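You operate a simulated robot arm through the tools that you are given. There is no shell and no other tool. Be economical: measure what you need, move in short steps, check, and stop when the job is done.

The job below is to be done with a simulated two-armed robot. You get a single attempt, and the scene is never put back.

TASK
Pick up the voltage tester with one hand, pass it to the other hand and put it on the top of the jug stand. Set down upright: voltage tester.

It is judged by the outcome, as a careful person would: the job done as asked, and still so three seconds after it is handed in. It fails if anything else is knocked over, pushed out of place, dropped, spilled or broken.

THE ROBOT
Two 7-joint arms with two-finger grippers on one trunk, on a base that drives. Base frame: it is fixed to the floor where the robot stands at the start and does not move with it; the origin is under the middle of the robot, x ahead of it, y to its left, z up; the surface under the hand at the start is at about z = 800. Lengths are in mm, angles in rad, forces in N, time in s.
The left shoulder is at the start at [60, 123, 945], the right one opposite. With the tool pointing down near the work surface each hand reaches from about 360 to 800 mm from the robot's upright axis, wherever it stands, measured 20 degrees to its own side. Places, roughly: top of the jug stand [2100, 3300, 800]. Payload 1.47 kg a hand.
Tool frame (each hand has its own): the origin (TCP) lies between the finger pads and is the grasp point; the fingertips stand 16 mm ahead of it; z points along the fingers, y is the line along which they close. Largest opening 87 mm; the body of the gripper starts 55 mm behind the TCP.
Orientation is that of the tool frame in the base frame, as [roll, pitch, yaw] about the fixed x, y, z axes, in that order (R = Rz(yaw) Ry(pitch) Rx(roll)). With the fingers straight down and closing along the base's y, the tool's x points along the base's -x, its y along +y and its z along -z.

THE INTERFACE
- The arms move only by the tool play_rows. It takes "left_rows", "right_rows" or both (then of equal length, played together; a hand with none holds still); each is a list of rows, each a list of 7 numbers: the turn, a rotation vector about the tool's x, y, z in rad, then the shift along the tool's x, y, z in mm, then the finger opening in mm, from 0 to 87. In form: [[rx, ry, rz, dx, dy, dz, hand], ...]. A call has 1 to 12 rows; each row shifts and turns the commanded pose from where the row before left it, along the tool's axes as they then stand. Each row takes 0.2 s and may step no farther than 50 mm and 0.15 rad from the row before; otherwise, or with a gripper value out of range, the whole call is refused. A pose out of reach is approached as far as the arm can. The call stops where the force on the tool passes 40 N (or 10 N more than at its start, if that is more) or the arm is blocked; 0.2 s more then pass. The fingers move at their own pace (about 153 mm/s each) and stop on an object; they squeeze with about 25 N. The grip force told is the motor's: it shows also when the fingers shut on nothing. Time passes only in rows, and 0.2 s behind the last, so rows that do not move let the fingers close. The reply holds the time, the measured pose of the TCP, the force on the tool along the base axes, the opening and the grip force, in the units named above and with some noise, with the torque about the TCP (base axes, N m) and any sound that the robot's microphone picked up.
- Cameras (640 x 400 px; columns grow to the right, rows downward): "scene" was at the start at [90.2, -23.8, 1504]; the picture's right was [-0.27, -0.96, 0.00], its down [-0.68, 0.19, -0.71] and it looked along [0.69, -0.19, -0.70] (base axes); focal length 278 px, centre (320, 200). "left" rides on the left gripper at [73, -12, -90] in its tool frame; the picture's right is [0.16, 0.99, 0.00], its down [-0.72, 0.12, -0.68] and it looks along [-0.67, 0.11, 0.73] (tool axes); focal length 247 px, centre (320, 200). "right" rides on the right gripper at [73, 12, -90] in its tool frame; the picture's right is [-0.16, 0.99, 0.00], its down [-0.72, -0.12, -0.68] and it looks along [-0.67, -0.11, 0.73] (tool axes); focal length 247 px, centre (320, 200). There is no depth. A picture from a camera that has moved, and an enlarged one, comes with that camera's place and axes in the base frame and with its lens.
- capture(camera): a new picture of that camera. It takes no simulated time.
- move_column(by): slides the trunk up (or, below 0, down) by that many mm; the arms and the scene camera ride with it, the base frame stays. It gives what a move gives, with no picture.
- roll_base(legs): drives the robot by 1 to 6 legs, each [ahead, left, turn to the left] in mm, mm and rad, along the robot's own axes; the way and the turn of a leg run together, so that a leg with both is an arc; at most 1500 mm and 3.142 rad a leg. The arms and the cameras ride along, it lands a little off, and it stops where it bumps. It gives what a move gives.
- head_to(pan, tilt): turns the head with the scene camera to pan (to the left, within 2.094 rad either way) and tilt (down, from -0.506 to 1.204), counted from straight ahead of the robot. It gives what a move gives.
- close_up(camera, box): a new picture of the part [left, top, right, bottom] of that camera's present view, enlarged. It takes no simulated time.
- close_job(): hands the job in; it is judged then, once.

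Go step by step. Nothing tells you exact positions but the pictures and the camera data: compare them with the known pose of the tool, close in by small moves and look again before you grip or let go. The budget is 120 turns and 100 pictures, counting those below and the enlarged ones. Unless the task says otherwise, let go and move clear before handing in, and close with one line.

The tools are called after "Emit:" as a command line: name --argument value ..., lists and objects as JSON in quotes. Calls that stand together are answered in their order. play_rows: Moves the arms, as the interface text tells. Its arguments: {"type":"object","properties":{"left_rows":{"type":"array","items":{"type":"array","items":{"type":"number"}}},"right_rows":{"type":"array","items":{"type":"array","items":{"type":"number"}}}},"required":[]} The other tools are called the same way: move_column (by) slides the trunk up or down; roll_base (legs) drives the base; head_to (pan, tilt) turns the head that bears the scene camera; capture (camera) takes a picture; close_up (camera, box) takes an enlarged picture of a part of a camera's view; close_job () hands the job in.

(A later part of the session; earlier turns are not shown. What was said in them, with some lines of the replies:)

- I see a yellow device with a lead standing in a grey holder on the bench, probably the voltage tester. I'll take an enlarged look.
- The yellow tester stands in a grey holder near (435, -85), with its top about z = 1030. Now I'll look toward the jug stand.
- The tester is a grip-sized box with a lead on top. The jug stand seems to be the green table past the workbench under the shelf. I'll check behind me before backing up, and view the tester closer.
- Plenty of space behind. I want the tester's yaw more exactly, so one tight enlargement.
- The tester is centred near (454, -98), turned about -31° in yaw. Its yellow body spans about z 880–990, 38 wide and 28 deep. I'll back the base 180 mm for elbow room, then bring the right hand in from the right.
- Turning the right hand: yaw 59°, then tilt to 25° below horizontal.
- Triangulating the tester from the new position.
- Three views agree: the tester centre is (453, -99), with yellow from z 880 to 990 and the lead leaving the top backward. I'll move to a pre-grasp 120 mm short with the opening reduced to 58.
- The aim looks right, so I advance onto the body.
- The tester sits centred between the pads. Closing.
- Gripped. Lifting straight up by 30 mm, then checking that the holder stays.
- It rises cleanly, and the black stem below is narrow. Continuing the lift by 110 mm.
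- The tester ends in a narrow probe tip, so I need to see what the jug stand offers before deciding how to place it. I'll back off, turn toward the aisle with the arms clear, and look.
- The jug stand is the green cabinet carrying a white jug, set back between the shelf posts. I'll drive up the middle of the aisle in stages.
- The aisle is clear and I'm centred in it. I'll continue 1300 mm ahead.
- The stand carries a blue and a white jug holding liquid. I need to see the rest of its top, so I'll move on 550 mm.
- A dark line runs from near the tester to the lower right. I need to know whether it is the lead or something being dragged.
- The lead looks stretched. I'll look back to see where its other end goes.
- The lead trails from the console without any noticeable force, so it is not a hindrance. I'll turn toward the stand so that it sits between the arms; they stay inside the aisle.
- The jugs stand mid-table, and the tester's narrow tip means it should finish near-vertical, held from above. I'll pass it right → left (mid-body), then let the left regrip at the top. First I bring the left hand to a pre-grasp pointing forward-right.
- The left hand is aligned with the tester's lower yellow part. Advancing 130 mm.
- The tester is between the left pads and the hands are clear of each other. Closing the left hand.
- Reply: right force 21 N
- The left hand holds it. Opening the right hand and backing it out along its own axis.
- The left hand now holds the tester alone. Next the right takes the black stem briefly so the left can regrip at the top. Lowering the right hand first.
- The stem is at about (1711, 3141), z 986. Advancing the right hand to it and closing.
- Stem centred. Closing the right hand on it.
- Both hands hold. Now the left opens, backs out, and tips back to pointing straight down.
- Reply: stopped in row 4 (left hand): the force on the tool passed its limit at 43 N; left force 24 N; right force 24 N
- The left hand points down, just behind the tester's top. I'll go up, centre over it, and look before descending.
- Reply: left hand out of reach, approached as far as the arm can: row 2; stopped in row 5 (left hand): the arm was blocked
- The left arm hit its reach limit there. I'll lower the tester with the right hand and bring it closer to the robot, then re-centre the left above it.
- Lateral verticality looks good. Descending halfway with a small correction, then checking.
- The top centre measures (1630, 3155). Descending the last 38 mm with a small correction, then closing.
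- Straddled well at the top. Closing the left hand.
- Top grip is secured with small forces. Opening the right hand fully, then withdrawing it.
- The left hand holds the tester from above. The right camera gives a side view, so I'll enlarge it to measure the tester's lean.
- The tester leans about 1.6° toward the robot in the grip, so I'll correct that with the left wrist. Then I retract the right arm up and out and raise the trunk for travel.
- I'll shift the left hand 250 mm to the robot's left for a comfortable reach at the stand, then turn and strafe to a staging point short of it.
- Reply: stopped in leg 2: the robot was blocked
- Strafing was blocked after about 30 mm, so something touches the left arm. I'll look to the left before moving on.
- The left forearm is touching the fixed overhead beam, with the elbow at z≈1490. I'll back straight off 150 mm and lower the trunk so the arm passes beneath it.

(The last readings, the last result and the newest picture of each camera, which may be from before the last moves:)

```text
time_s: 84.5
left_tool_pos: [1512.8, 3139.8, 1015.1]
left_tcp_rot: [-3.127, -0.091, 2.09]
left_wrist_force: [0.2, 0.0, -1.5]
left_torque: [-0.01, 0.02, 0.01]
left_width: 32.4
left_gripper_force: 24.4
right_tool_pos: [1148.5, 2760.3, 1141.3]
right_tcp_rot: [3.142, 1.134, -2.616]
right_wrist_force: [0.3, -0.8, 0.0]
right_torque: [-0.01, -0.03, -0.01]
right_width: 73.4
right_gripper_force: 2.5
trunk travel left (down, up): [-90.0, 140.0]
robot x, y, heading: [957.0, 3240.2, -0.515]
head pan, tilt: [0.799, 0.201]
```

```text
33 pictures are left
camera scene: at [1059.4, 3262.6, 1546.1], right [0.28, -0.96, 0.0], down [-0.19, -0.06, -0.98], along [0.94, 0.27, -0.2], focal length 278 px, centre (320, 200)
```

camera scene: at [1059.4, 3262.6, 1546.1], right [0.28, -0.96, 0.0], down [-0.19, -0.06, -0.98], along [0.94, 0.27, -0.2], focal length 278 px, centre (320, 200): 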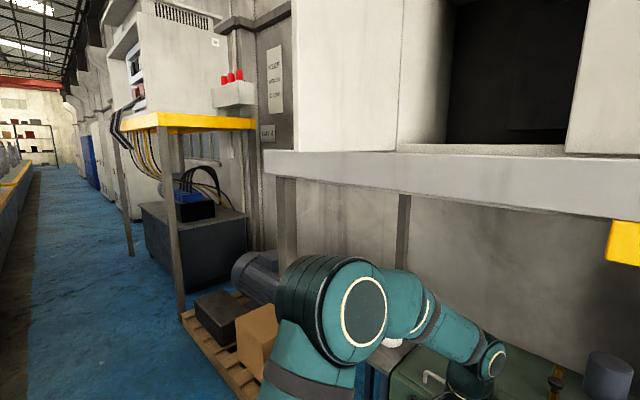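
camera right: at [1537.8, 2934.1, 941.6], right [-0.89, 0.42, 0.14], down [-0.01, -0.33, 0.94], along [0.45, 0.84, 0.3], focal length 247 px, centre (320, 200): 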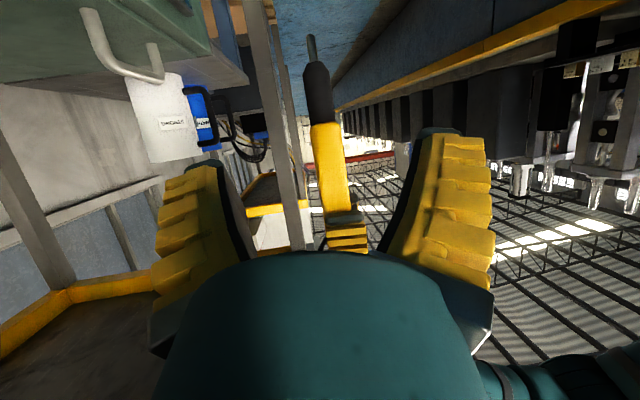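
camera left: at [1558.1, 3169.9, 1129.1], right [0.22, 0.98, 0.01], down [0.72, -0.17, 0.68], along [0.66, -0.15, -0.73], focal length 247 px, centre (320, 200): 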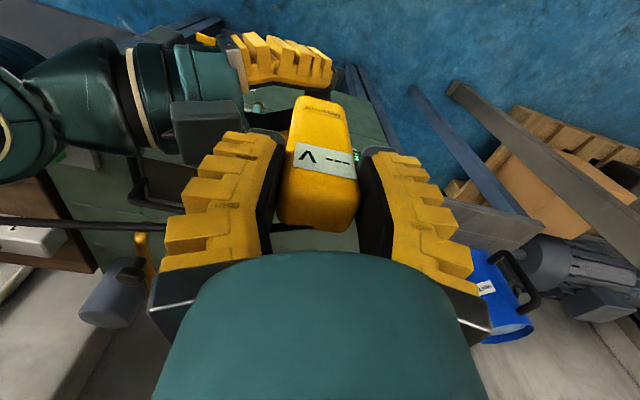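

Re-levelling the left hand, extending it forward 100 mm and yawing toward the placing direction, all still in the aisle.

Emit:
play_rows --left_rows '[[-0.009, -0.03, 0, 0, 0, 0, 20], [-0.009, -0.031, 0, 0, 0, 0, 20], [0, 0, 0, -28.6, 17, 0, 20], [0, 0, 0, -28.6, 17, 0, 20], [0, 0, 0, -28.6, 17, 0, 20], [0, 0, 0.123, 0, 0, 0, 20], [0, 0, 0.123, 0, 0, 0, 20], [0, 0, 0.123, 0, 0, 0, 20]]'

Emit:
roll_base --legs '[[0, 400, 0]]'

Emit:
head_to --pan 0.25 --tilt 0.65

Emit:
capture --camera "scene"

```text
time_s: 86.3
left_tool_pos: [1599.4, 3090.2, 1012.7]
left_tcp_rot: [-3.13, -0.028, 1.72]
left_wrist_force: [-0.4, 0.2, -2.5]
left_torque: [-0.01, 0.01, 0.01]
left_width: 32.3
left_gripper_force: 24.9
right_tool_pos: [1150.0, 2760.9, 1141.3]
right_tcp_rot: [-3.141, 1.134, -2.615]
right_wrist_force: [1.1, 0.5, -0.4]
right_torque: [0.02, -0.04, -0.03]
right_width: 73.2
right_gripper_force: 2.3
trunk travel left (down, up): [-90.0, 140.0]
robot x, y, heading: [956.5, 3245.2, -0.523]
head pan, tilt: [0.799, 0.201]
```

```text
time_s: 90.4
left_tool_pos: [1799.1, 3440.6, 1011.8]
left_tcp_rot: [-3.13, -0.029, 1.725]
left_wrist_force: [0.9, -0.1, -0.5]
left_torque: [0.03, 0.04, -0.02]
left_width: 32.1
left_gripper_force: 24.9
right_tool_pos: [1350.2, 3110.1, 1140.3]
right_tcp_rot: [-3.142, 1.134, -2.614]
right_wrist_force: [0.9, 0.0, 0.0]
right_torque: [0.02, 0.02, 0.02]
right_width: 73.8
right_gripper_force: 2.2
trunk travel left (down, up): [-90.0, 140.0]
robot x, y, heading: [1159.0, 3594.9, -0.512]
head pan, tilt: [0.799, 0.201]
```

```text
time_s: 91.4
left_tool_pos: [1798.9, 3442.3, 1011.4]
left_tcp_rot: [-3.132, -0.031, 1.724]
left_wrist_force: [0.2, 0.5, -2.0]
left_torque: [0.01, 0.0, 0.02]
left_width: 32.0
left_gripper_force: 24.9
right_tool_pos: [1350.9, 3110.8, 1141.1]
right_tcp_rot: [3.141, 1.135, -2.614]
right_wrist_force: [0.2, -0.6, -0.8]
right_torque: [0.0, -0.03, 0.04]
right_width: 73.5
right_gripper_force: 2.2
trunk travel left (down, up): [-90.0, 140.0]
robot x, y, heading: [1159.0, 3594.2, -0.514]
head pan, tilt: [0.25, 0.649]
```

```text
32 pictures are left
camera scene: at [1253.0, 3563.3, 1505.0], right [-0.26, -0.96, 0.0], down [-0.58, 0.16, -0.8], along [0.77, -0.21, -0.6], focal length 278 px, centre (320, 200)
```

scene: 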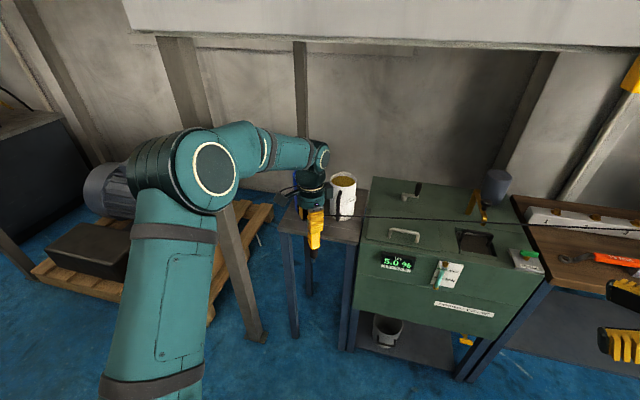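

Emit:
close_up --camera "scene" --box '[260, 150, 400, 270]'

Emit:
capture --camera "left"

```text
3.33 times, centred on (330, 210) of scene
camera zoom: at [1253.0, 3563.3, 1505.0], right [-0.26, -0.96, 0.0], down [-0.58, 0.16, -0.8], along [0.77, -0.21, -0.6], focal length 928 px, centre (287, 167)
```

zoom: 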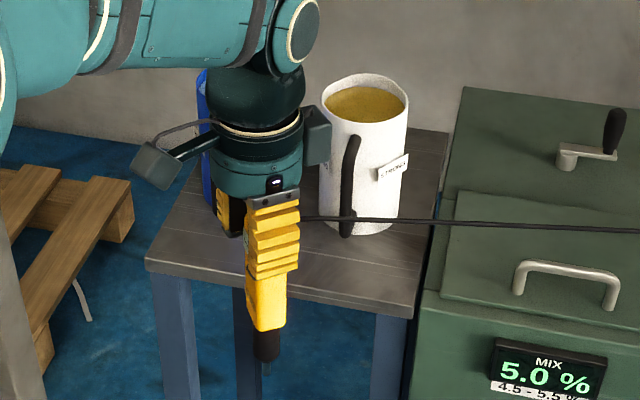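

```text
30 pictures are left
camera left: at [1777.5, 3507.6, 1103.5], right [0.95, 0.31, 0.0], down [0.23, -0.72, 0.66], along [0.2, -0.63, -0.75], focal length 247 px, centre (320, 200)
```

left: 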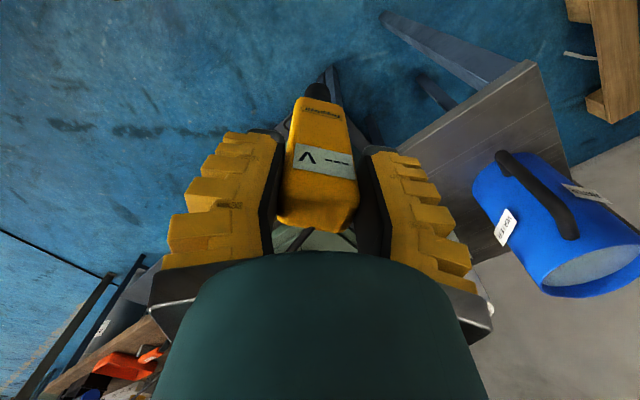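

The stand measures 298×331 mm, with its front-right corner at about (1885, 3254). The white jug is at (2054, 3256) and its handle points straight to the front. I'll place the tester in the corner left of that handle, near (2010, 3311), facing squarely, so I yaw the hand back first.

Emit:
play_rows --left_rows '[[0, 0, -0.1305, 0, 0, 0, 20], [0, 0, -0.1305, 0, 0, 0, 20], [0, 0, -0.1305, 0, 0, 0, 20], [0, 0, -0.1305, 0, 0, 0, 20], [0, 0, -0.1305, 0, 0, 0, 20], [0, 0, -0.1305, 0, 0, 0, 20], [0, 0, -0.1305, 0, 0, 0, 20]]'

Emit:
capture --camera "right"

Emit:
capture --camera "left"

```text
time_s: 93.0
left_tool_pos: [1799.8, 3440.2, 1013.5]
left_tcp_rot: [3.126, -0.024, 2.641]
left_wrist_force: [-0.2, 0.4, -2.2]
left_torque: [0.01, 0.04, 0.02]
left_width: 32.2
left_gripper_force: 24.7
right_tool_pos: [1349.5, 3109.8, 1140.7]
right_tcp_rot: [3.141, 1.135, -2.616]
right_wrist_force: [0.6, 1.1, 0.3]
right_torque: [-0.02, -0.01, 0.0]
right_width: 73.4
right_gripper_force: 2.5
trunk travel left (down, up): [-90.0, 140.0]
robot x, y, heading: [1159.5, 3594.0, -0.52]
head pan, tilt: [0.25, 0.649]
```

```text
29 pictures are left
camera right: at [1246.2, 3063.8, 1112.7], right [-0.44, 0.89, 0.14], down [-0.21, -0.26, 0.94], along [0.87, 0.38, 0.3], focal length 247 px, centre (320, 200)
```

right: 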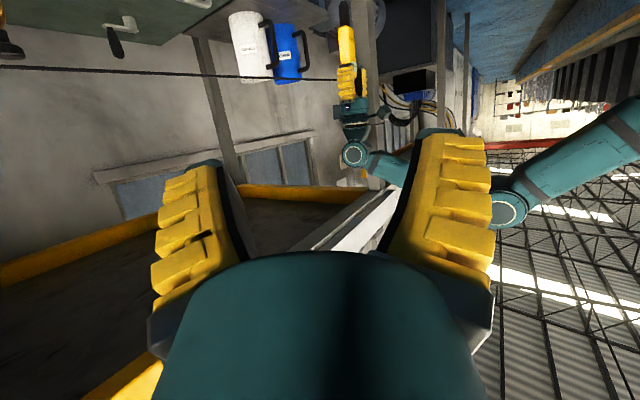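

```text
28 pictures are left
camera left: at [1730.6, 3462.1, 1102.9], right [0.34, 0.94, 0.02], down [0.7, -0.26, 0.66], along [0.63, -0.21, -0.75], focal length 247 px, centre (320, 200)
```

left: 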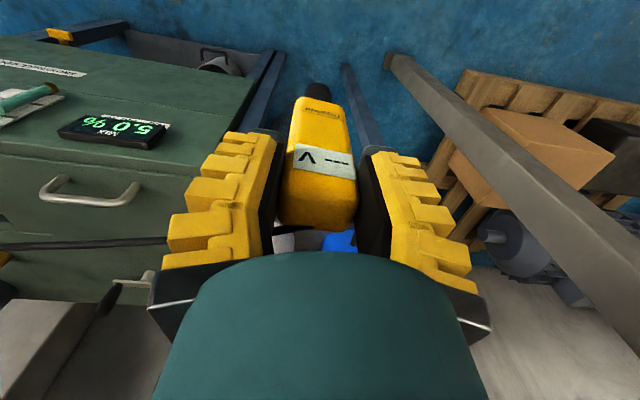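

The right camera sees the tester and jugs from the side. I'll enlarge it for heights and lean.

Emit:
close_up --camera "right" --box '[215, 0, 395, 115]'

```text
3.48 times, centred on (305, 58) of right
camera zoom: at [1246.2, 3063.8, 1112.7], right [-0.44, 0.89, 0.14], down [-0.21, -0.26, 0.94], along [0.87, 0.38, 0.3], focal length 859 px, centre (372, 696)
```

zoom: 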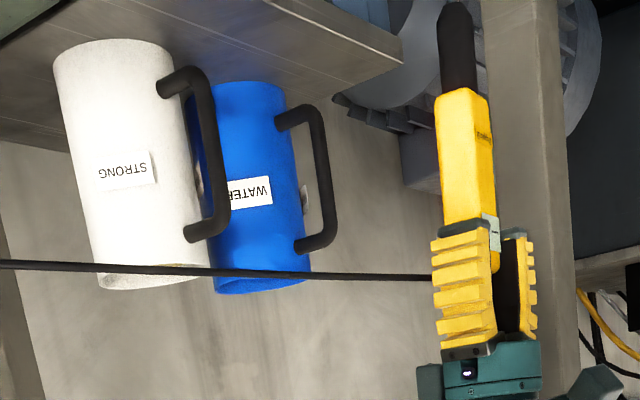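

Rim and handle tops are near z 950, about level with the fingertips, so I'll leave finger-width clearance. I level the hand, then drive 150 mm ahead.

Emit:
play_rows --left_rows '[[0.013, 0.006, 0, 0, 0, 0, 20], [0, 0, 0, 0, 0, 0, 20]]'

Emit:
roll_base --legs '[[150, 0, 0]]'

Emit:
capture --camera "left"

Emit:
close_up --camera "scene" --box '[250, 140, 390, 270]'

Emit:
close_up --camera "right" --box '[200, 0, 420, 120]'

```text
time_s: 93.6
left_tool_pos: [1799.0, 3441.0, 1013.0]
left_tcp_rot: [3.136, -0.031, 2.639]
left_wrist_force: [0.1, 0.1, -1.6]
left_torque: [0.01, 0.01, 0.0]
left_width: 32.3
left_gripper_force: 24.9
right_tool_pos: [1350.0, 3109.6, 1141.9]
right_tcp_rot: [-3.14, 1.134, -2.615]
right_wrist_force: [0.0, 0.5, 0.0]
right_torque: [0.02, 0.01, 0.01]
right_width: 73.2
right_gripper_force: 2.1
trunk travel left (down, up): [-90.0, 140.0]
robot x, y, heading: [1157.9, 3591.9, -0.513]
head pan, tilt: [0.25, 0.649]
```

```text
time_s: 94.9
left_tool_pos: [1928.9, 3365.8, 1012.0]
left_tcp_rot: [3.139, -0.031, 2.641]
left_wrist_force: [0.7, 0.4, -1.8]
left_torque: [0.0, 0.03, -0.01]
left_width: 32.4
left_gripper_force: 25.7
right_tool_pos: [1480.9, 3037.0, 1139.9]
right_tcp_rot: [3.14, 1.134, -2.616]
right_wrist_force: [0.2, 0.1, -0.2]
right_torque: [0.03, 0.02, 0.06]
right_width: 73.5
right_gripper_force: 2.7
trunk travel left (down, up): [-90.0, 140.0]
robot x, y, heading: [1290.3, 3523.1, -0.517]
head pan, tilt: [0.25, 0.649]
```

```text
26 pictures are left
camera left: at [1862.5, 3388.9, 1102.7], right [0.34, 0.94, 0.01], down [0.71, -0.26, 0.66], along [0.62, -0.22, -0.75], focal length 247 px, centre (320, 200)
```

left: 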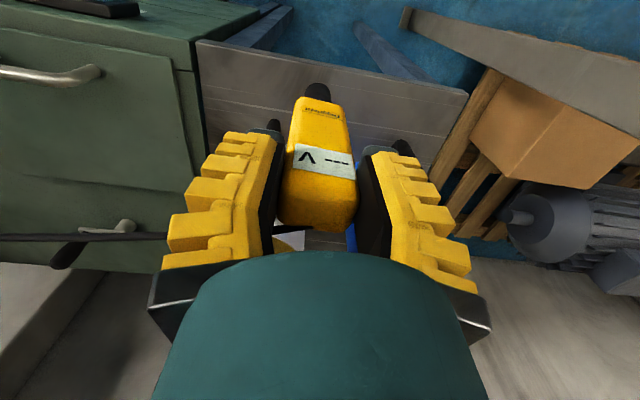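

```text
3.08 times, centred on (320, 205) of scene
camera zoom: at [1384.0, 3488.8, 1504.8], right [-0.26, -0.96, 0.0], down [-0.58, 0.16, -0.8], along [0.77, -0.21, -0.61], focal length 856 px, centre (320, 185)
```

zoom: 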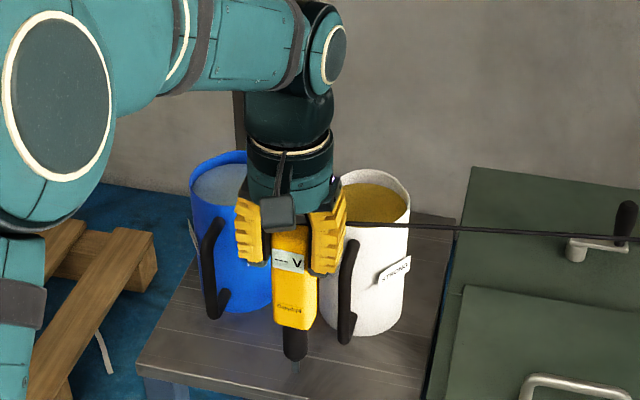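

```text
2.91 times, centred on (310, 60) of right
camera zoom: at [1377.1, 2989.6, 1112.3], right [-0.44, 0.89, 0.14], down [-0.21, -0.26, 0.94], along [0.87, 0.38, 0.3], focal length 718 px, centre (349, 607)
```

zoom: 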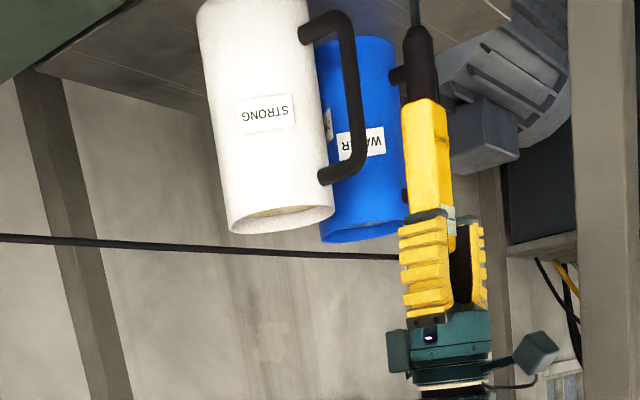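

Clear views. I want the tester's lean more precisely, so I'll take tight enlargements from the right and scene cameras.

Emit:
close_up --camera "right" --box '[320, 0, 370, 80]'

Emit:
close_up --camera "scene" --box '[290, 200, 340, 270]'

```text
5.00 times, centred on (345, 40) of right
camera zoom: at [1377.1, 2989.6, 1112.3], right [-0.44, 0.89, 0.14], down [-0.21, -0.26, 0.94], along [0.87, 0.38, 0.3], focal length 1235 px, centre (195, 1000)
```

zoom: 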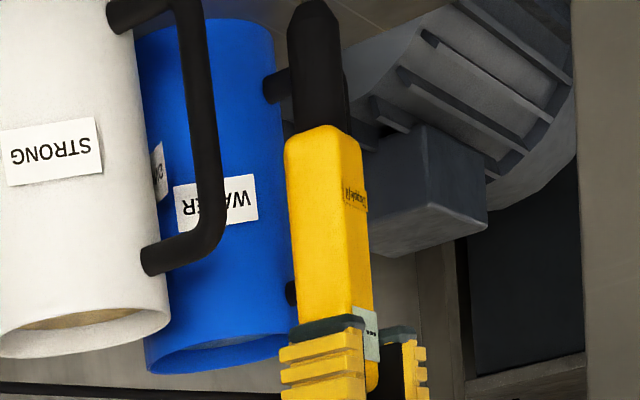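

```text
5.71 times, centred on (315, 235) of scene
camera zoom: at [1384.0, 3488.8, 1504.8], right [-0.26, -0.96, 0.0], down [-0.58, 0.16, -0.8], along [0.77, -0.21, -0.61], focal length 1590 px, centre (349, 0)
```

zoom: 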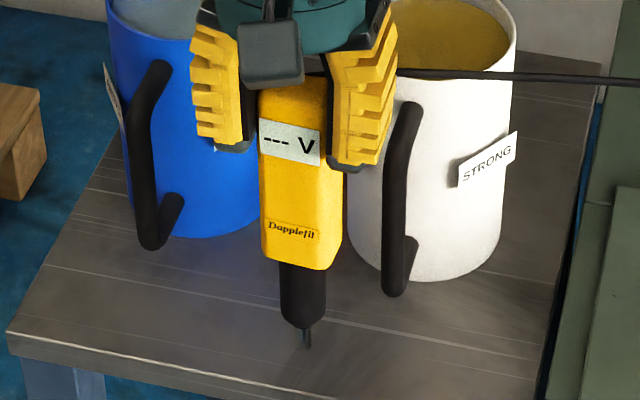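

The lean is about 1° toward the back-right, which is what I want in that corner. Moving the last 95 mm in over the stand, still about 45 mm above it.

Emit:
play_rows --left_rows '[[0, 0, 0, -23.6, 0.9, 0, 20], [0, 0, 0, -23.6, 0.9, 0, 20], [0, 0, 0, -23.6, 0.9, 0, 20], [0, 0, 0, -23.6, 0.8, 0, 20], [0, 0, 0, 0, 0, 0, 20]]'

Emit:
close_up --camera "scene" --box '[280, 170, 370, 260]'

Emit:
capture --camera "left"

Emit:
close_up --camera "right" --box '[260, 0, 360, 110]'

```text
time_s: 96.1
left_tool_pos: [2012.1, 3324.9, 1010.2]
left_tcp_rot: [3.138, -0.032, 2.638]
left_wrist_force: [-1.7, 1.6, -0.5]
left_torque: [0.06, 0.04, -0.02]
left_width: 31.9
left_gripper_force: 25.1
right_tool_pos: [1479.5, 3036.3, 1140.5]
right_tcp_rot: [-3.14, 1.135, -2.614]
right_wrist_force: [0.0, -0.2, -0.7]
right_torque: [0.01, 0.02, 0.0]
right_width: 73.4
right_gripper_force: 2.1
trunk travel left (down, up): [-90.0, 140.0]
robot x, y, heading: [1290.1, 3517.4, -0.519]
head pan, tilt: [0.25, 0.649]
```

```text
4.44 times, centred on (325, 215) of scene
camera zoom: at [1382.3, 3489.8, 1505.0], right [-0.26, -0.96, 0.0], down [-0.58, 0.16, -0.8], along [0.77, -0.21, -0.6], focal length 1237 px, centre (298, 133)
```

zoom: 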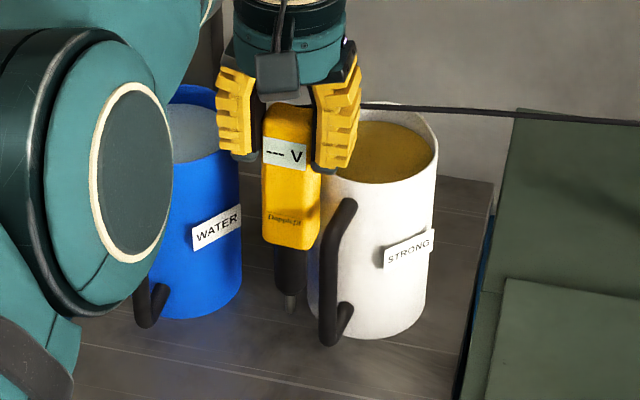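

```text
20 pictures are left
camera left: at [1945.4, 3347.0, 1100.3], right [0.34, 0.94, 0.01], down [0.71, -0.26, 0.66], along [0.62, -0.22, -0.75], focal length 247 px, centre (320, 200)
```

left: 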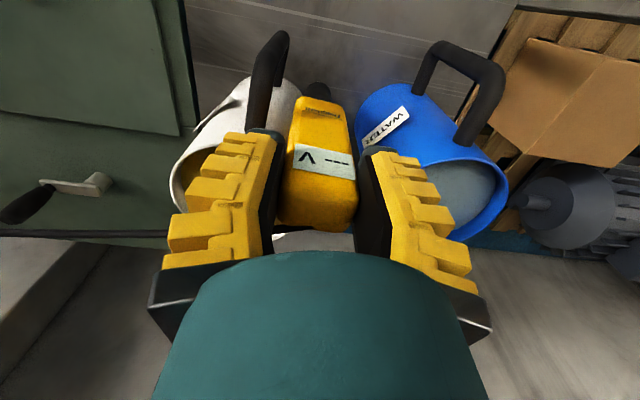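

```text
3.64 times, centred on (310, 55) of right
camera zoom: at [1375.8, 2990.4, 1112.9], right [-0.44, 0.89, 0.14], down [-0.21, -0.26, 0.94], along [0.87, 0.38, 0.3], focal length 898 px, centre (356, 727)
```

zoom: 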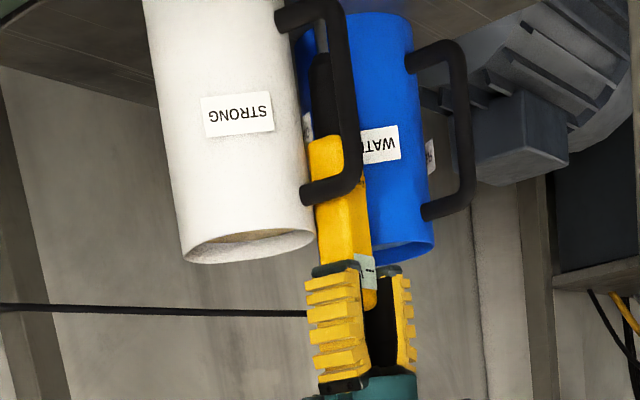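

Position checks out: the finger clears the handle by about 5 mm and the jug wall by about 6 mm. I shift 3 mm left and lower 34 mm, then check again.

Emit:
play_rows --left_rows '[[0, 0, 0, 0, 3, 0, 20], [0, 0, 0, 0.3, 0, 11, 20], [0, 0, 0, 0.3, 0, 11, 20], [0, 0, 0, 0.4, 0, 12, 20], [0, 0, 0, 0, 0, 0, 20]]'

Emit:
close_up --camera "scene" --box '[295, 185, 365, 255]'

Emit:
close_up --camera "right" --box '[280, 0, 360, 90]'

```text
time_s: 97.3
left_tool_pos: [2012.0, 3328.4, 982.0]
left_tcp_rot: [3.139, -0.019, 2.641]
left_wrist_force: [1.0, -0.5, 39.5]
left_torque: [-0.51, -0.17, 0.04]
left_width: 43.9
left_gripper_force: 24.9
right_tool_pos: [1475.0, 3035.8, 1141.4]
right_tcp_rot: [-3.136, 1.136, -2.61]
right_wrist_force: [-0.4, 0.8, -0.6]
right_torque: [-0.07, 0.0, 0.01]
right_width: 73.5
right_gripper_force: 2.6
trunk travel left (down, up): [-90.0, 140.0]
robot x, y, heading: [1290.4, 3519.9, -0.518]
head pan, tilt: [0.25, 0.649]
```

```text
5.71 times, centred on (330, 220) of scene
camera zoom: at [1378.6, 3490.6, 1505.5], right [-0.26, -0.96, 0.0], down [-0.58, 0.16, -0.8], along [0.77, -0.21, -0.6], focal length 1590 px, centre (263, 86)
```

zoom: 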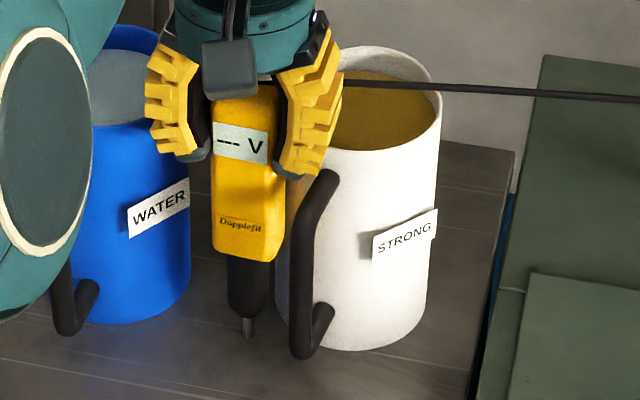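

```text
4.44 times, centred on (320, 45) of right
camera zoom: at [1373.2, 2990.9, 1113.7], right [-0.44, 0.89, 0.14], down [-0.21, -0.26, 0.94], along [0.87, 0.38, 0.3], focal length 1098 px, centre (320, 889)
```

zoom: 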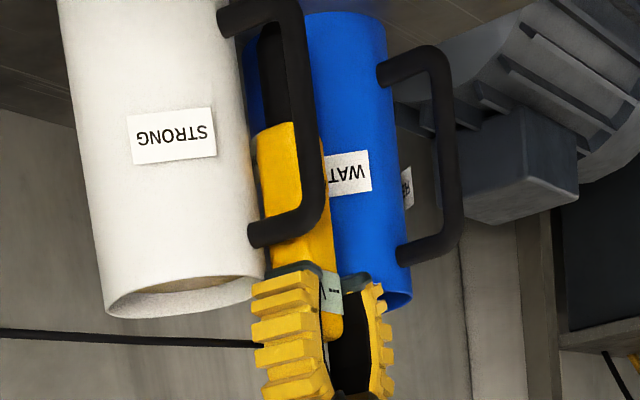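

The tip has already met the surface (39 N) earlier than estimated, and the grip width grew. I'll ease up a few millimetres and look.

Emit:
play_rows --left_rows '[[0, 0, 0, 0, 0, -4, 20], [0, 0, 0, 0, 0, -4, 20], [0, 0, 0, 0, 0, 0, 20]]'

Emit:
capture --camera "left"

Emit:
close_up --camera "scene" --box '[295, 185, 365, 255]'

```text
time_s: 98.1
left_tool_pos: [2011.9, 3329.7, 983.7]
left_tcp_rot: [3.137, -0.032, 2.639]
left_wrist_force: [-0.2, 0.0, 13.7]
left_torque: [0.05, -0.03, 0.03]
left_width: 38.0
left_gripper_force: 24.5
right_tool_pos: [1477.6, 3036.4, 1140.9]
right_tcp_rot: [-3.14, 1.133, -2.612]
right_wrist_force: [-0.3, -0.5, 0.6]
right_torque: [-0.03, 0.0, 0.01]
right_width: 73.3
right_gripper_force: 2.8
trunk travel left (down, up): [-90.0, 140.0]
robot x, y, heading: [1289.8, 3518.6, -0.518]
head pan, tilt: [0.25, 0.649]
```

```text
16 pictures are left
camera left: at [1944.8, 3351.3, 1074.0], right [0.34, 0.94, 0.01], down [0.71, -0.26, 0.66], along [0.62, -0.21, -0.75], focal length 247 px, centre (320, 200)
```

left: 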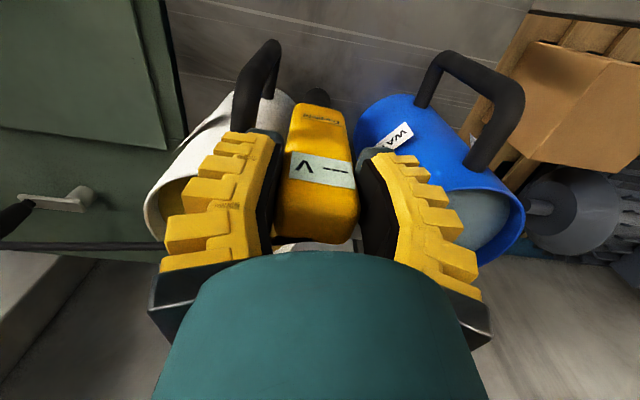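

```text
5.71 times, centred on (330, 220) of scene
camera zoom: at [1381.0, 3490.0, 1505.0], right [-0.26, -0.96, 0.0], down [-0.58, 0.16, -0.8], along [0.77, -0.21, -0.6], focal length 1590 px, centre (263, 86)
```

zoom: 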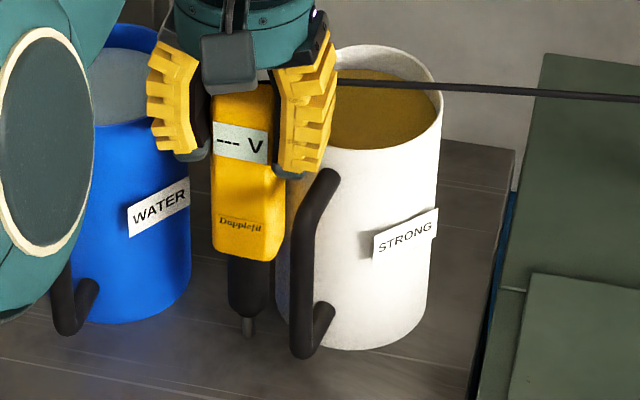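

The stand's surface lies about 15 mm higher than assumed, so the fingertips sit above the handle and a tighter fit is possible. I lift 5 mm, move 6 mm right toward the handle, and recheck.

Emit:
play_rows --left_rows '[[0, 0, 0, 0, 0, -5, 20], [0, 0, 0, 0, 0, 0, 20], [0, 0, 0, 0, -3, 0, 20], [0, 0, 0, 0, -3, 0, 20], [0, 0, 0, 0, 0, 0, 20]]'

Emit:
close_up --camera "scene" --box '[295, 185, 365, 255]'

Emit:
close_up --camera "right" --box '[290, 0, 350, 90]'

```text
time_s: 99.3
left_tool_pos: [2010.9, 3323.4, 988.2]
left_tcp_rot: [3.138, -0.032, 2.639]
left_wrist_force: [-0.3, 3.2, -2.4]
left_torque: [0.3, 0.11, 0.0]
left_width: 32.5
left_gripper_force: 24.9
right_tool_pos: [1479.4, 3036.1, 1140.9]
right_tcp_rot: [3.14, 1.135, -2.615]
right_wrist_force: [-0.6, -0.8, 0.0]
right_torque: [-0.03, -0.01, -0.01]
right_width: 73.6
right_gripper_force: 3.3
trunk travel left (down, up): [-90.0, 140.0]
robot x, y, heading: [1286.3, 3521.0, -0.51]
head pan, tilt: [0.25, 0.649]
```

```text
5.71 times, centred on (330, 220) of scene
camera zoom: at [1382.8, 3489.7, 1504.9], right [-0.26, -0.96, 0.0], down [-0.58, 0.16, -0.8], along [0.77, -0.21, -0.6], focal length 1590 px, centre (263, 86)
```

zoom: 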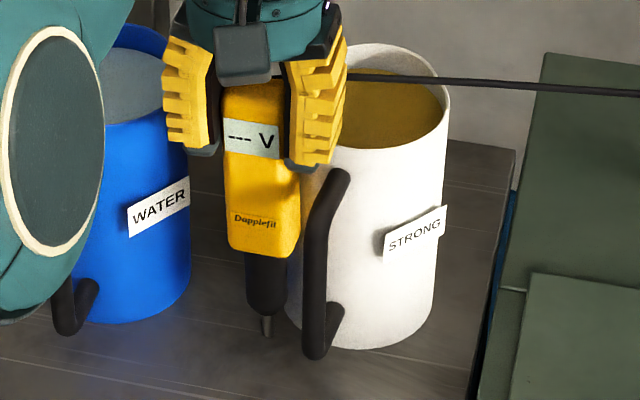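

```text
4.44 times, centred on (320, 45) of right
camera zoom: at [1376.2, 2990.3, 1112.8], right [-0.44, 0.89, 0.14], down [-0.21, -0.26, 0.94], along [0.87, 0.38, 0.3], focal length 1098 px, centre (320, 889)
```

zoom: 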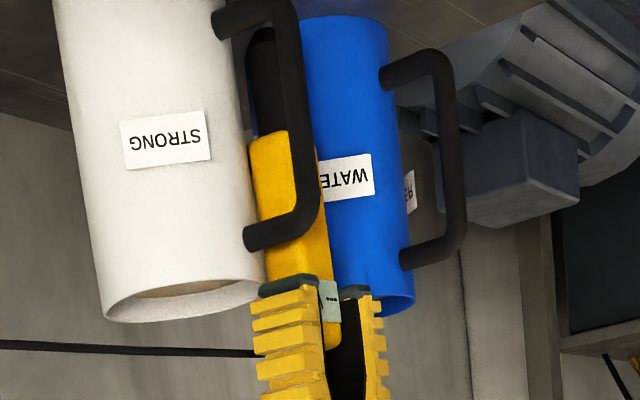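

The white jug was nudged by a few millimetres, so I back off left at once. The tester's top now leans slightly left, and I'll tilt it back so it leans toward the handle.

Emit:
play_rows --left_rows '[[0, 0, 0, 0, 3, 0, 20], [-0.022, 0, 0, 0, 0, -1, 20], [-0.022, 0, 0, 0, 0, 0, 20], [0, 0, 0, 0, 0, 0, 20]]'

Emit:
close_up --camera "scene" --box '[295, 185, 365, 255]'

```text
time_s: 100.3
left_tool_pos: [2012.2, 3326.2, 989.1]
left_tcp_rot: [3.093, -0.03, 2.64]
left_wrist_force: [0.3, 0.1, -2.1]
left_torque: [0.01, 0.01, -0.01]
left_width: 32.3
left_gripper_force: 24.8
right_tool_pos: [1479.1, 3036.2, 1140.9]
right_tcp_rot: [-3.141, 1.134, -2.614]
right_wrist_force: [0.0, 0.8, -0.2]
right_torque: [-0.02, -0.03, -0.04]
right_width: 73.4
right_gripper_force: 1.8
trunk travel left (down, up): [-90.0, 140.0]
robot x, y, heading: [1288.6, 3521.0, -0.521]
head pan, tilt: [0.25, 0.649]
```

```text
5.71 times, centred on (330, 220) of scene
camera zoom: at [1382.8, 3489.5, 1504.9], right [-0.26, -0.96, 0.0], down [-0.58, 0.16, -0.8], along [0.77, -0.21, -0.6], focal length 1590 px, centre (263, 86)
```

zoom: 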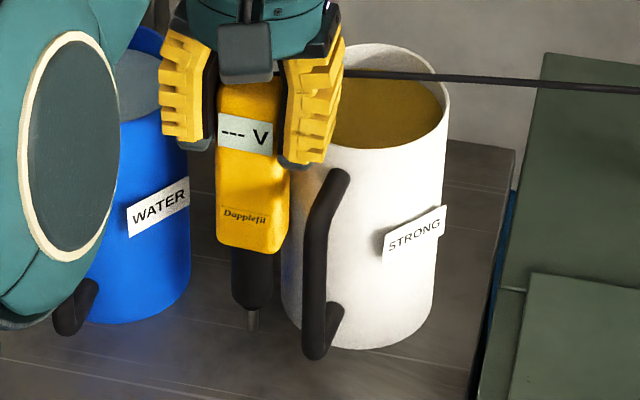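

The jug is free and the tester is a few millimetres clear of the handle, leaning slightly toward it. Lowering in 1 mm steps to a light touch.

Emit:
play_rows --left_rows '[[0, 0, 0, 0, 0, 1.2, 20], [0, 0, 0, 0, 0, 1.2, 20], [0, 0, 0, 0, 0, 1.2, 20], [0, 0, 0, 0, 0, 0, 20]]'

```text
time_s: 101.3
left_tool_pos: [2011.4, 3326.4, 985.3]
left_tcp_rot: [3.093, -0.032, 2.638]
left_wrist_force: [-0.5, -0.4, -2.2]
left_torque: [0.06, 0.03, 0.04]
left_width: 32.1
left_gripper_force: 25.0
right_tool_pos: [1479.5, 3035.6, 1139.5]
right_tcp_rot: [-3.14, 1.134, -2.616]
right_wrist_force: [-0.2, 1.1, 0.2]
right_torque: [0.03, 0.03, -0.01]
right_width: 73.6
right_gripper_force: 2.5
trunk travel left (down, up): [-90.0, 140.0]
robot x, y, heading: [1287.2, 3516.5, -0.515]
head pan, tilt: [0.25, 0.649]
```

Emit:
play_rows --left_rows '[[0, 0, 0, 0, 0, 1, 20], [0, 0, 0, 0, 0, 1, 20], [0, 0, 0, 0, 0, 0, 20]]'

```text
time_s: 102.1
left_tool_pos: [2012.9, 3326.6, 983.9]
left_tcp_rot: [3.093, -0.03, 2.639]
left_wrist_force: [-0.7, -0.9, 3.9]
left_torque: [-0.12, -0.02, 0.0]
left_width: 32.2
left_gripper_force: 24.9
right_tool_pos: [1478.9, 3035.9, 1140.5]
right_tcp_rot: [-3.14, 1.134, -2.615]
right_wrist_force: [0.8, -0.3, -0.1]
right_torque: [-0.01, 0.01, 0.0]
right_width: 73.2
right_gripper_force: 2.0
trunk travel left (down, up): [-90.0, 140.0]
robot x, y, heading: [1289.5, 3516.9, -0.516]
head pan, tilt: [0.25, 0.649]
```

Light contact of about 6 N. One last check of lean and clearances before opening.

Emit:
close_up --camera "scene" --box '[295, 185, 365, 255]'

Emit:
close_up --camera "right" --box '[290, 0, 350, 90]'

```text
5.71 times, centred on (330, 220) of scene
camera zoom: at [1382.3, 3489.6, 1505.0], right [-0.26, -0.96, 0.0], down [-0.58, 0.16, -0.8], along [0.77, -0.21, -0.6], focal length 1590 px, centre (263, 86)
```

zoom: 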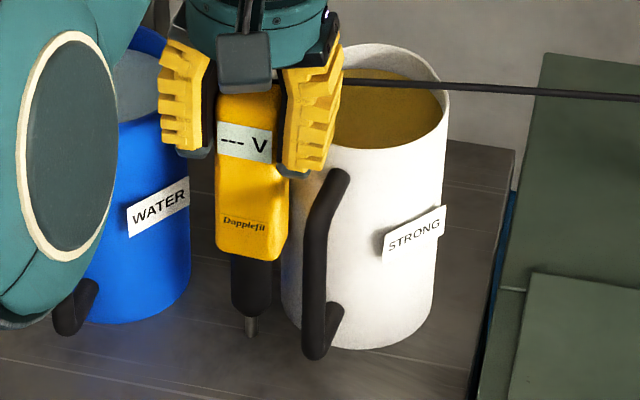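

```text
4.44 times, centred on (320, 45) of right
camera zoom: at [1375.8, 2990.2, 1112.8], right [-0.44, 0.89, 0.14], down [-0.21, -0.26, 0.94], along [0.87, 0.38, 0.3], focal length 1098 px, centre (320, 889)
```

zoom: 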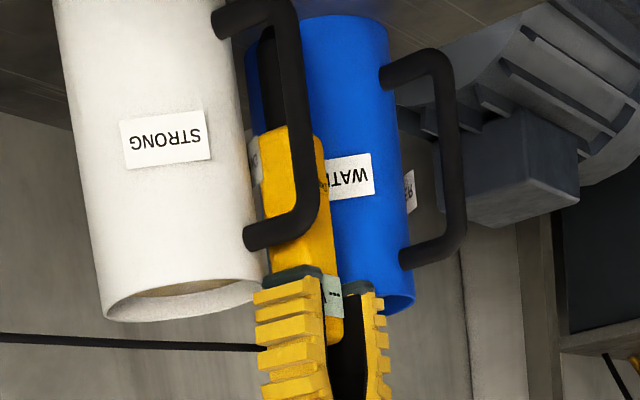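

The tester leans about 2° back toward the jug and slightly toward the handle, with all gaps clear. Opening the fingers by a few millimetres.

Emit:
play_rows --left_rows '[[0, 0, 0, 0, 0, 0, 36], [0, 0, 0, 0, 0, 0, 40], [0, 0, 0, 0, 0, 0, 42], [0, 0, 0, 0, 0, 0, 42], [0, 0, 0, 0, 0, 0, 42]]'

Emit:
close_up --camera "scene" --box '[295, 185, 365, 255]'

```text
time_s: 103.3
left_tool_pos: [2013.0, 3326.2, 983.5]
left_tcp_rot: [3.093, -0.03, 2.64]
left_wrist_force: [-0.1, 3.5, 1.1]
left_torque: [-0.01, 0.04, -0.06]
left_width: 47.1
left_gripper_force: 3.8
right_tool_pos: [1479.8, 3036.0, 1140.9]
right_tcp_rot: [-3.14, 1.135, -2.615]
right_wrist_force: [0.0, -0.2, 0.0]
right_torque: [0.01, -0.02, 0.0]
right_width: 73.5
right_gripper_force: 2.4
trunk travel left (down, up): [-90.0, 140.0]
robot x, y, heading: [1293.2, 3521.8, -0.514]
head pan, tilt: [0.25, 0.649]
```

```text
5.71 times, centred on (330, 220) of scene
camera zoom: at [1382.4, 3489.8, 1505.0], right [-0.26, -0.96, 0.0], down [-0.58, 0.16, -0.8], along [0.77, -0.21, -0.6], focal length 1590 px, centre (263, 86)
```

zoom: 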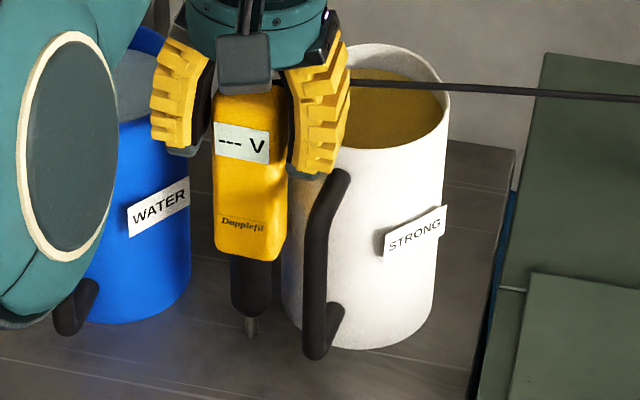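

The tester stands on its own between the open pads. One finger lightly touches the jug side, so I narrow slightly and lift straight up.

Emit:
play_rows --left_rows '[[0, 0, 0, 0, 0, 0, 39], [0, 0, 0, 0, 0, 0, 39]]'

```text
time_s: 103.9
left_tool_pos: [2011.1, 3326.4, 983.6]
left_tcp_rot: [3.092, -0.032, 2.638]
left_wrist_force: [-1.2, 0.8, 1.4]
left_torque: [-0.04, 0.01, -0.09]
left_width: 44.9
left_gripper_force: 4.4
right_tool_pos: [1479.0, 3036.3, 1140.5]
right_tcp_rot: [3.141, 1.136, -2.614]
right_wrist_force: [-0.3, 0.1, 0.5]
right_torque: [0.0, 0.02, -0.01]
right_width: 73.7
right_gripper_force: 2.4
trunk travel left (down, up): [-90.0, 140.0]
robot x, y, heading: [1288.8, 3518.4, -0.514]
head pan, tilt: [0.25, 0.649]
```

Contact is gone. Lifting the hand clear.

Emit:
play_rows --left_rows '[[0, 0, 0, 0, 0, -4, 39], [0, 0, 0, 0, 0, -6, 39], [0, 0, 0, 0, 0, -8, 39], [0, 0, 0, 0, 0, -10, 39], [0, 0, 0, 0, 0, -12, 39], [0, 0, 0, 0, 0, -15, 39], [0, 0, 0, 0, 0, -15, 39]]'

Emit:
close_up --camera "scene" --box '[285, 165, 375, 255]'

Emit:
close_up --camera "right" --box '[280, 0, 360, 110]'

```text
time_s: 105.5
left_tool_pos: [2012.8, 3323.2, 1055.1]
left_tcp_rot: [3.094, -0.031, 2.639]
left_wrist_force: [-0.2, -0.1, 0.5]
left_torque: [0.01, -0.03, 0.02]
left_width: 44.6
left_gripper_force: 4.2
right_tool_pos: [1479.8, 3036.5, 1141.1]
right_tcp_rot: [3.142, 1.133, -2.615]
right_wrist_force: [0.4, -1.0, -0.1]
right_torque: [-0.01, 0.01, 0.01]
right_width: 73.3
right_gripper_force: 2.1
trunk travel left (down, up): [-90.0, 140.0]
robot x, y, heading: [1284.6, 3518.4, -0.516]
head pan, tilt: [0.25, 0.649]
```

```text
4.44 times, centred on (330, 210) of scene
camera zoom: at [1382.5, 3489.5, 1504.9], right [-0.26, -0.96, 0.0], down [-0.58, 0.16, -0.8], along [0.77, -0.21, -0.6], focal length 1237 px, centre (276, 156)
```

zoom: 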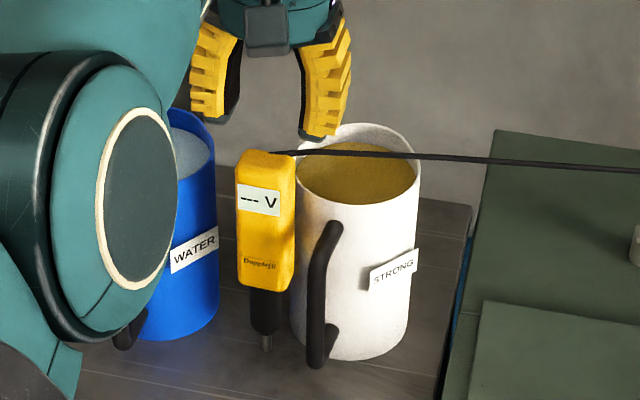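

```text
3.64 times, centred on (320, 55) of right
camera zoom: at [1376.0, 2990.1, 1112.7], right [-0.44, 0.89, 0.14], down [-0.21, -0.26, 0.94], along [0.87, 0.38, 0.3], focal length 898 px, centre (320, 727)
```

zoom: 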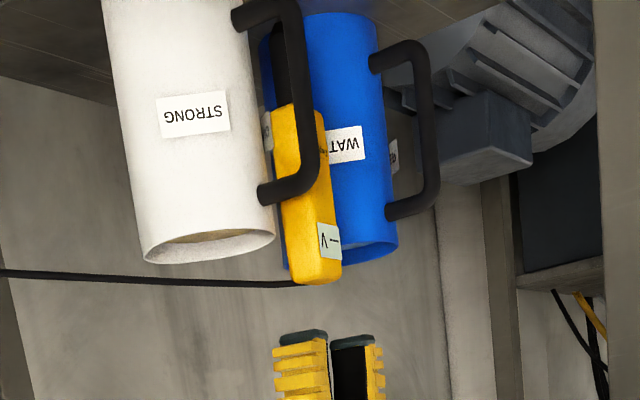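

The tester stands upright on the stand and the jugs are steady. I'll back the robot away 250 mm and check that it stays put.

Emit:
roll_base --legs '[[-250, 0, 0]]'

Emit:
play_rows --left_rows '[[0, 0, 0, 0, 0, 0, 39], [0, 0, 0, 0, 0, 0, 39], [0, 0, 0, 0, 0, 0, 39], [0, 0, 0, 0, 0, 0, 39], [0, 0, 0, 0, 0, 0, 39], [0, 0, 0, 0, 0, 0, 39], [0, 0, 0, 0, 0, 0, 39], [0, 0, 0, 0, 0, 0, 39], [0, 0, 0, 0, 0, 0, 39], [0, 0, 0, 0, 0, 0, 39]]'

Emit:
close_up --camera "scene" --box '[250, 120, 400, 260]'

```text
time_s: 107.3
left_tool_pos: [1794.0, 3443.8, 1054.2]
left_tcp_rot: [3.095, -0.03, 2.636]
left_wrist_force: [0.6, 0.3, 0.6]
left_torque: [0.02, 0.0, -0.02]
left_width: 44.5
left_gripper_force: 3.9
right_tool_pos: [1259.6, 3159.8, 1141.6]
right_tcp_rot: [-3.141, 1.135, -2.616]
right_wrist_force: [0.2, 0.0, -0.2]
right_torque: [-0.03, -0.05, -0.04]
right_width: 73.7
right_gripper_force: 2.0
trunk travel left (down, up): [-90.0, 140.0]
robot x, y, heading: [1070.8, 3645.4, -0.522]
head pan, tilt: [0.25, 0.649]
```

```text
time_s: 109.5
left_tool_pos: [1795.0, 3444.0, 1053.5]
left_tcp_rot: [3.092, -0.031, 2.633]
left_wrist_force: [1.3, -0.6, 0.4]
left_torque: [-0.01, -0.04, 0.0]
left_width: 44.7
left_gripper_force: 4.8
right_tool_pos: [1260.9, 3159.4, 1141.7]
right_tcp_rot: [3.142, 1.134, -2.619]
right_wrist_force: [-0.4, 0.3, -1.0]
right_torque: [-0.05, 0.0, -0.03]
right_width: 73.6
right_gripper_force: 2.7
trunk travel left (down, up): [-90.0, 140.0]
robot x, y, heading: [1071.9, 3642.9, -0.521]
head pan, tilt: [0.25, 0.649]
```

```text
2.86 times, centred on (325, 190) of scene
camera zoom: at [1165.5, 3613.0, 1504.9], right [-0.27, -0.96, 0.0], down [-0.58, 0.16, -0.8], along [0.77, -0.21, -0.6], focal length 795 px, centre (306, 229)
```

zoom: 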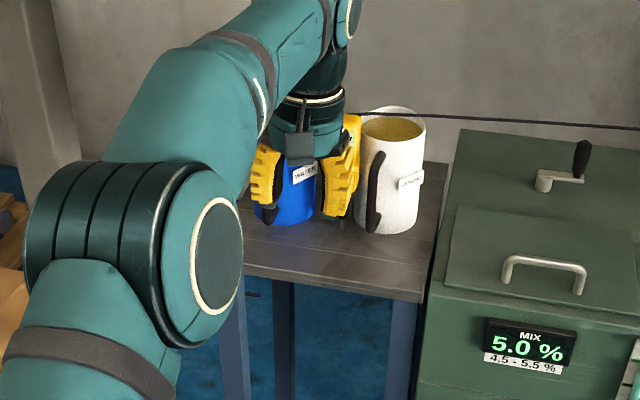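

Emit:
close_up --camera "right" --box '[240, 0, 400, 110]'

```text
3.64 times, centred on (320, 55) of right
camera zoom: at [1157.3, 3113.7, 1112.7], right [-0.44, 0.89, 0.14], down [-0.21, -0.26, 0.94], along [0.88, 0.38, 0.3], focal length 898 px, centre (320, 727)
```

zoom: 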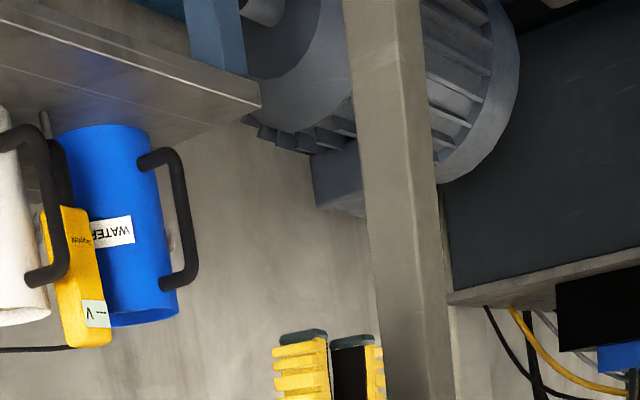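

The right camera shows the tester still upright on the stand, beside the white jug's handle. Both jugs are standing and the hands are clear, so I'm handing in.

Emit:
close_job

```text
The job is handed in.
```

The voltage tester was picked up with the right hand, passed to the left, and set upright on top of the jug stand. It was still standing a few seconds after I let go, beside the white jug's handle. While lining it up I nudged the white jug sideways by roughly 4 mm; both jugs stayed upright and nothing spilled.
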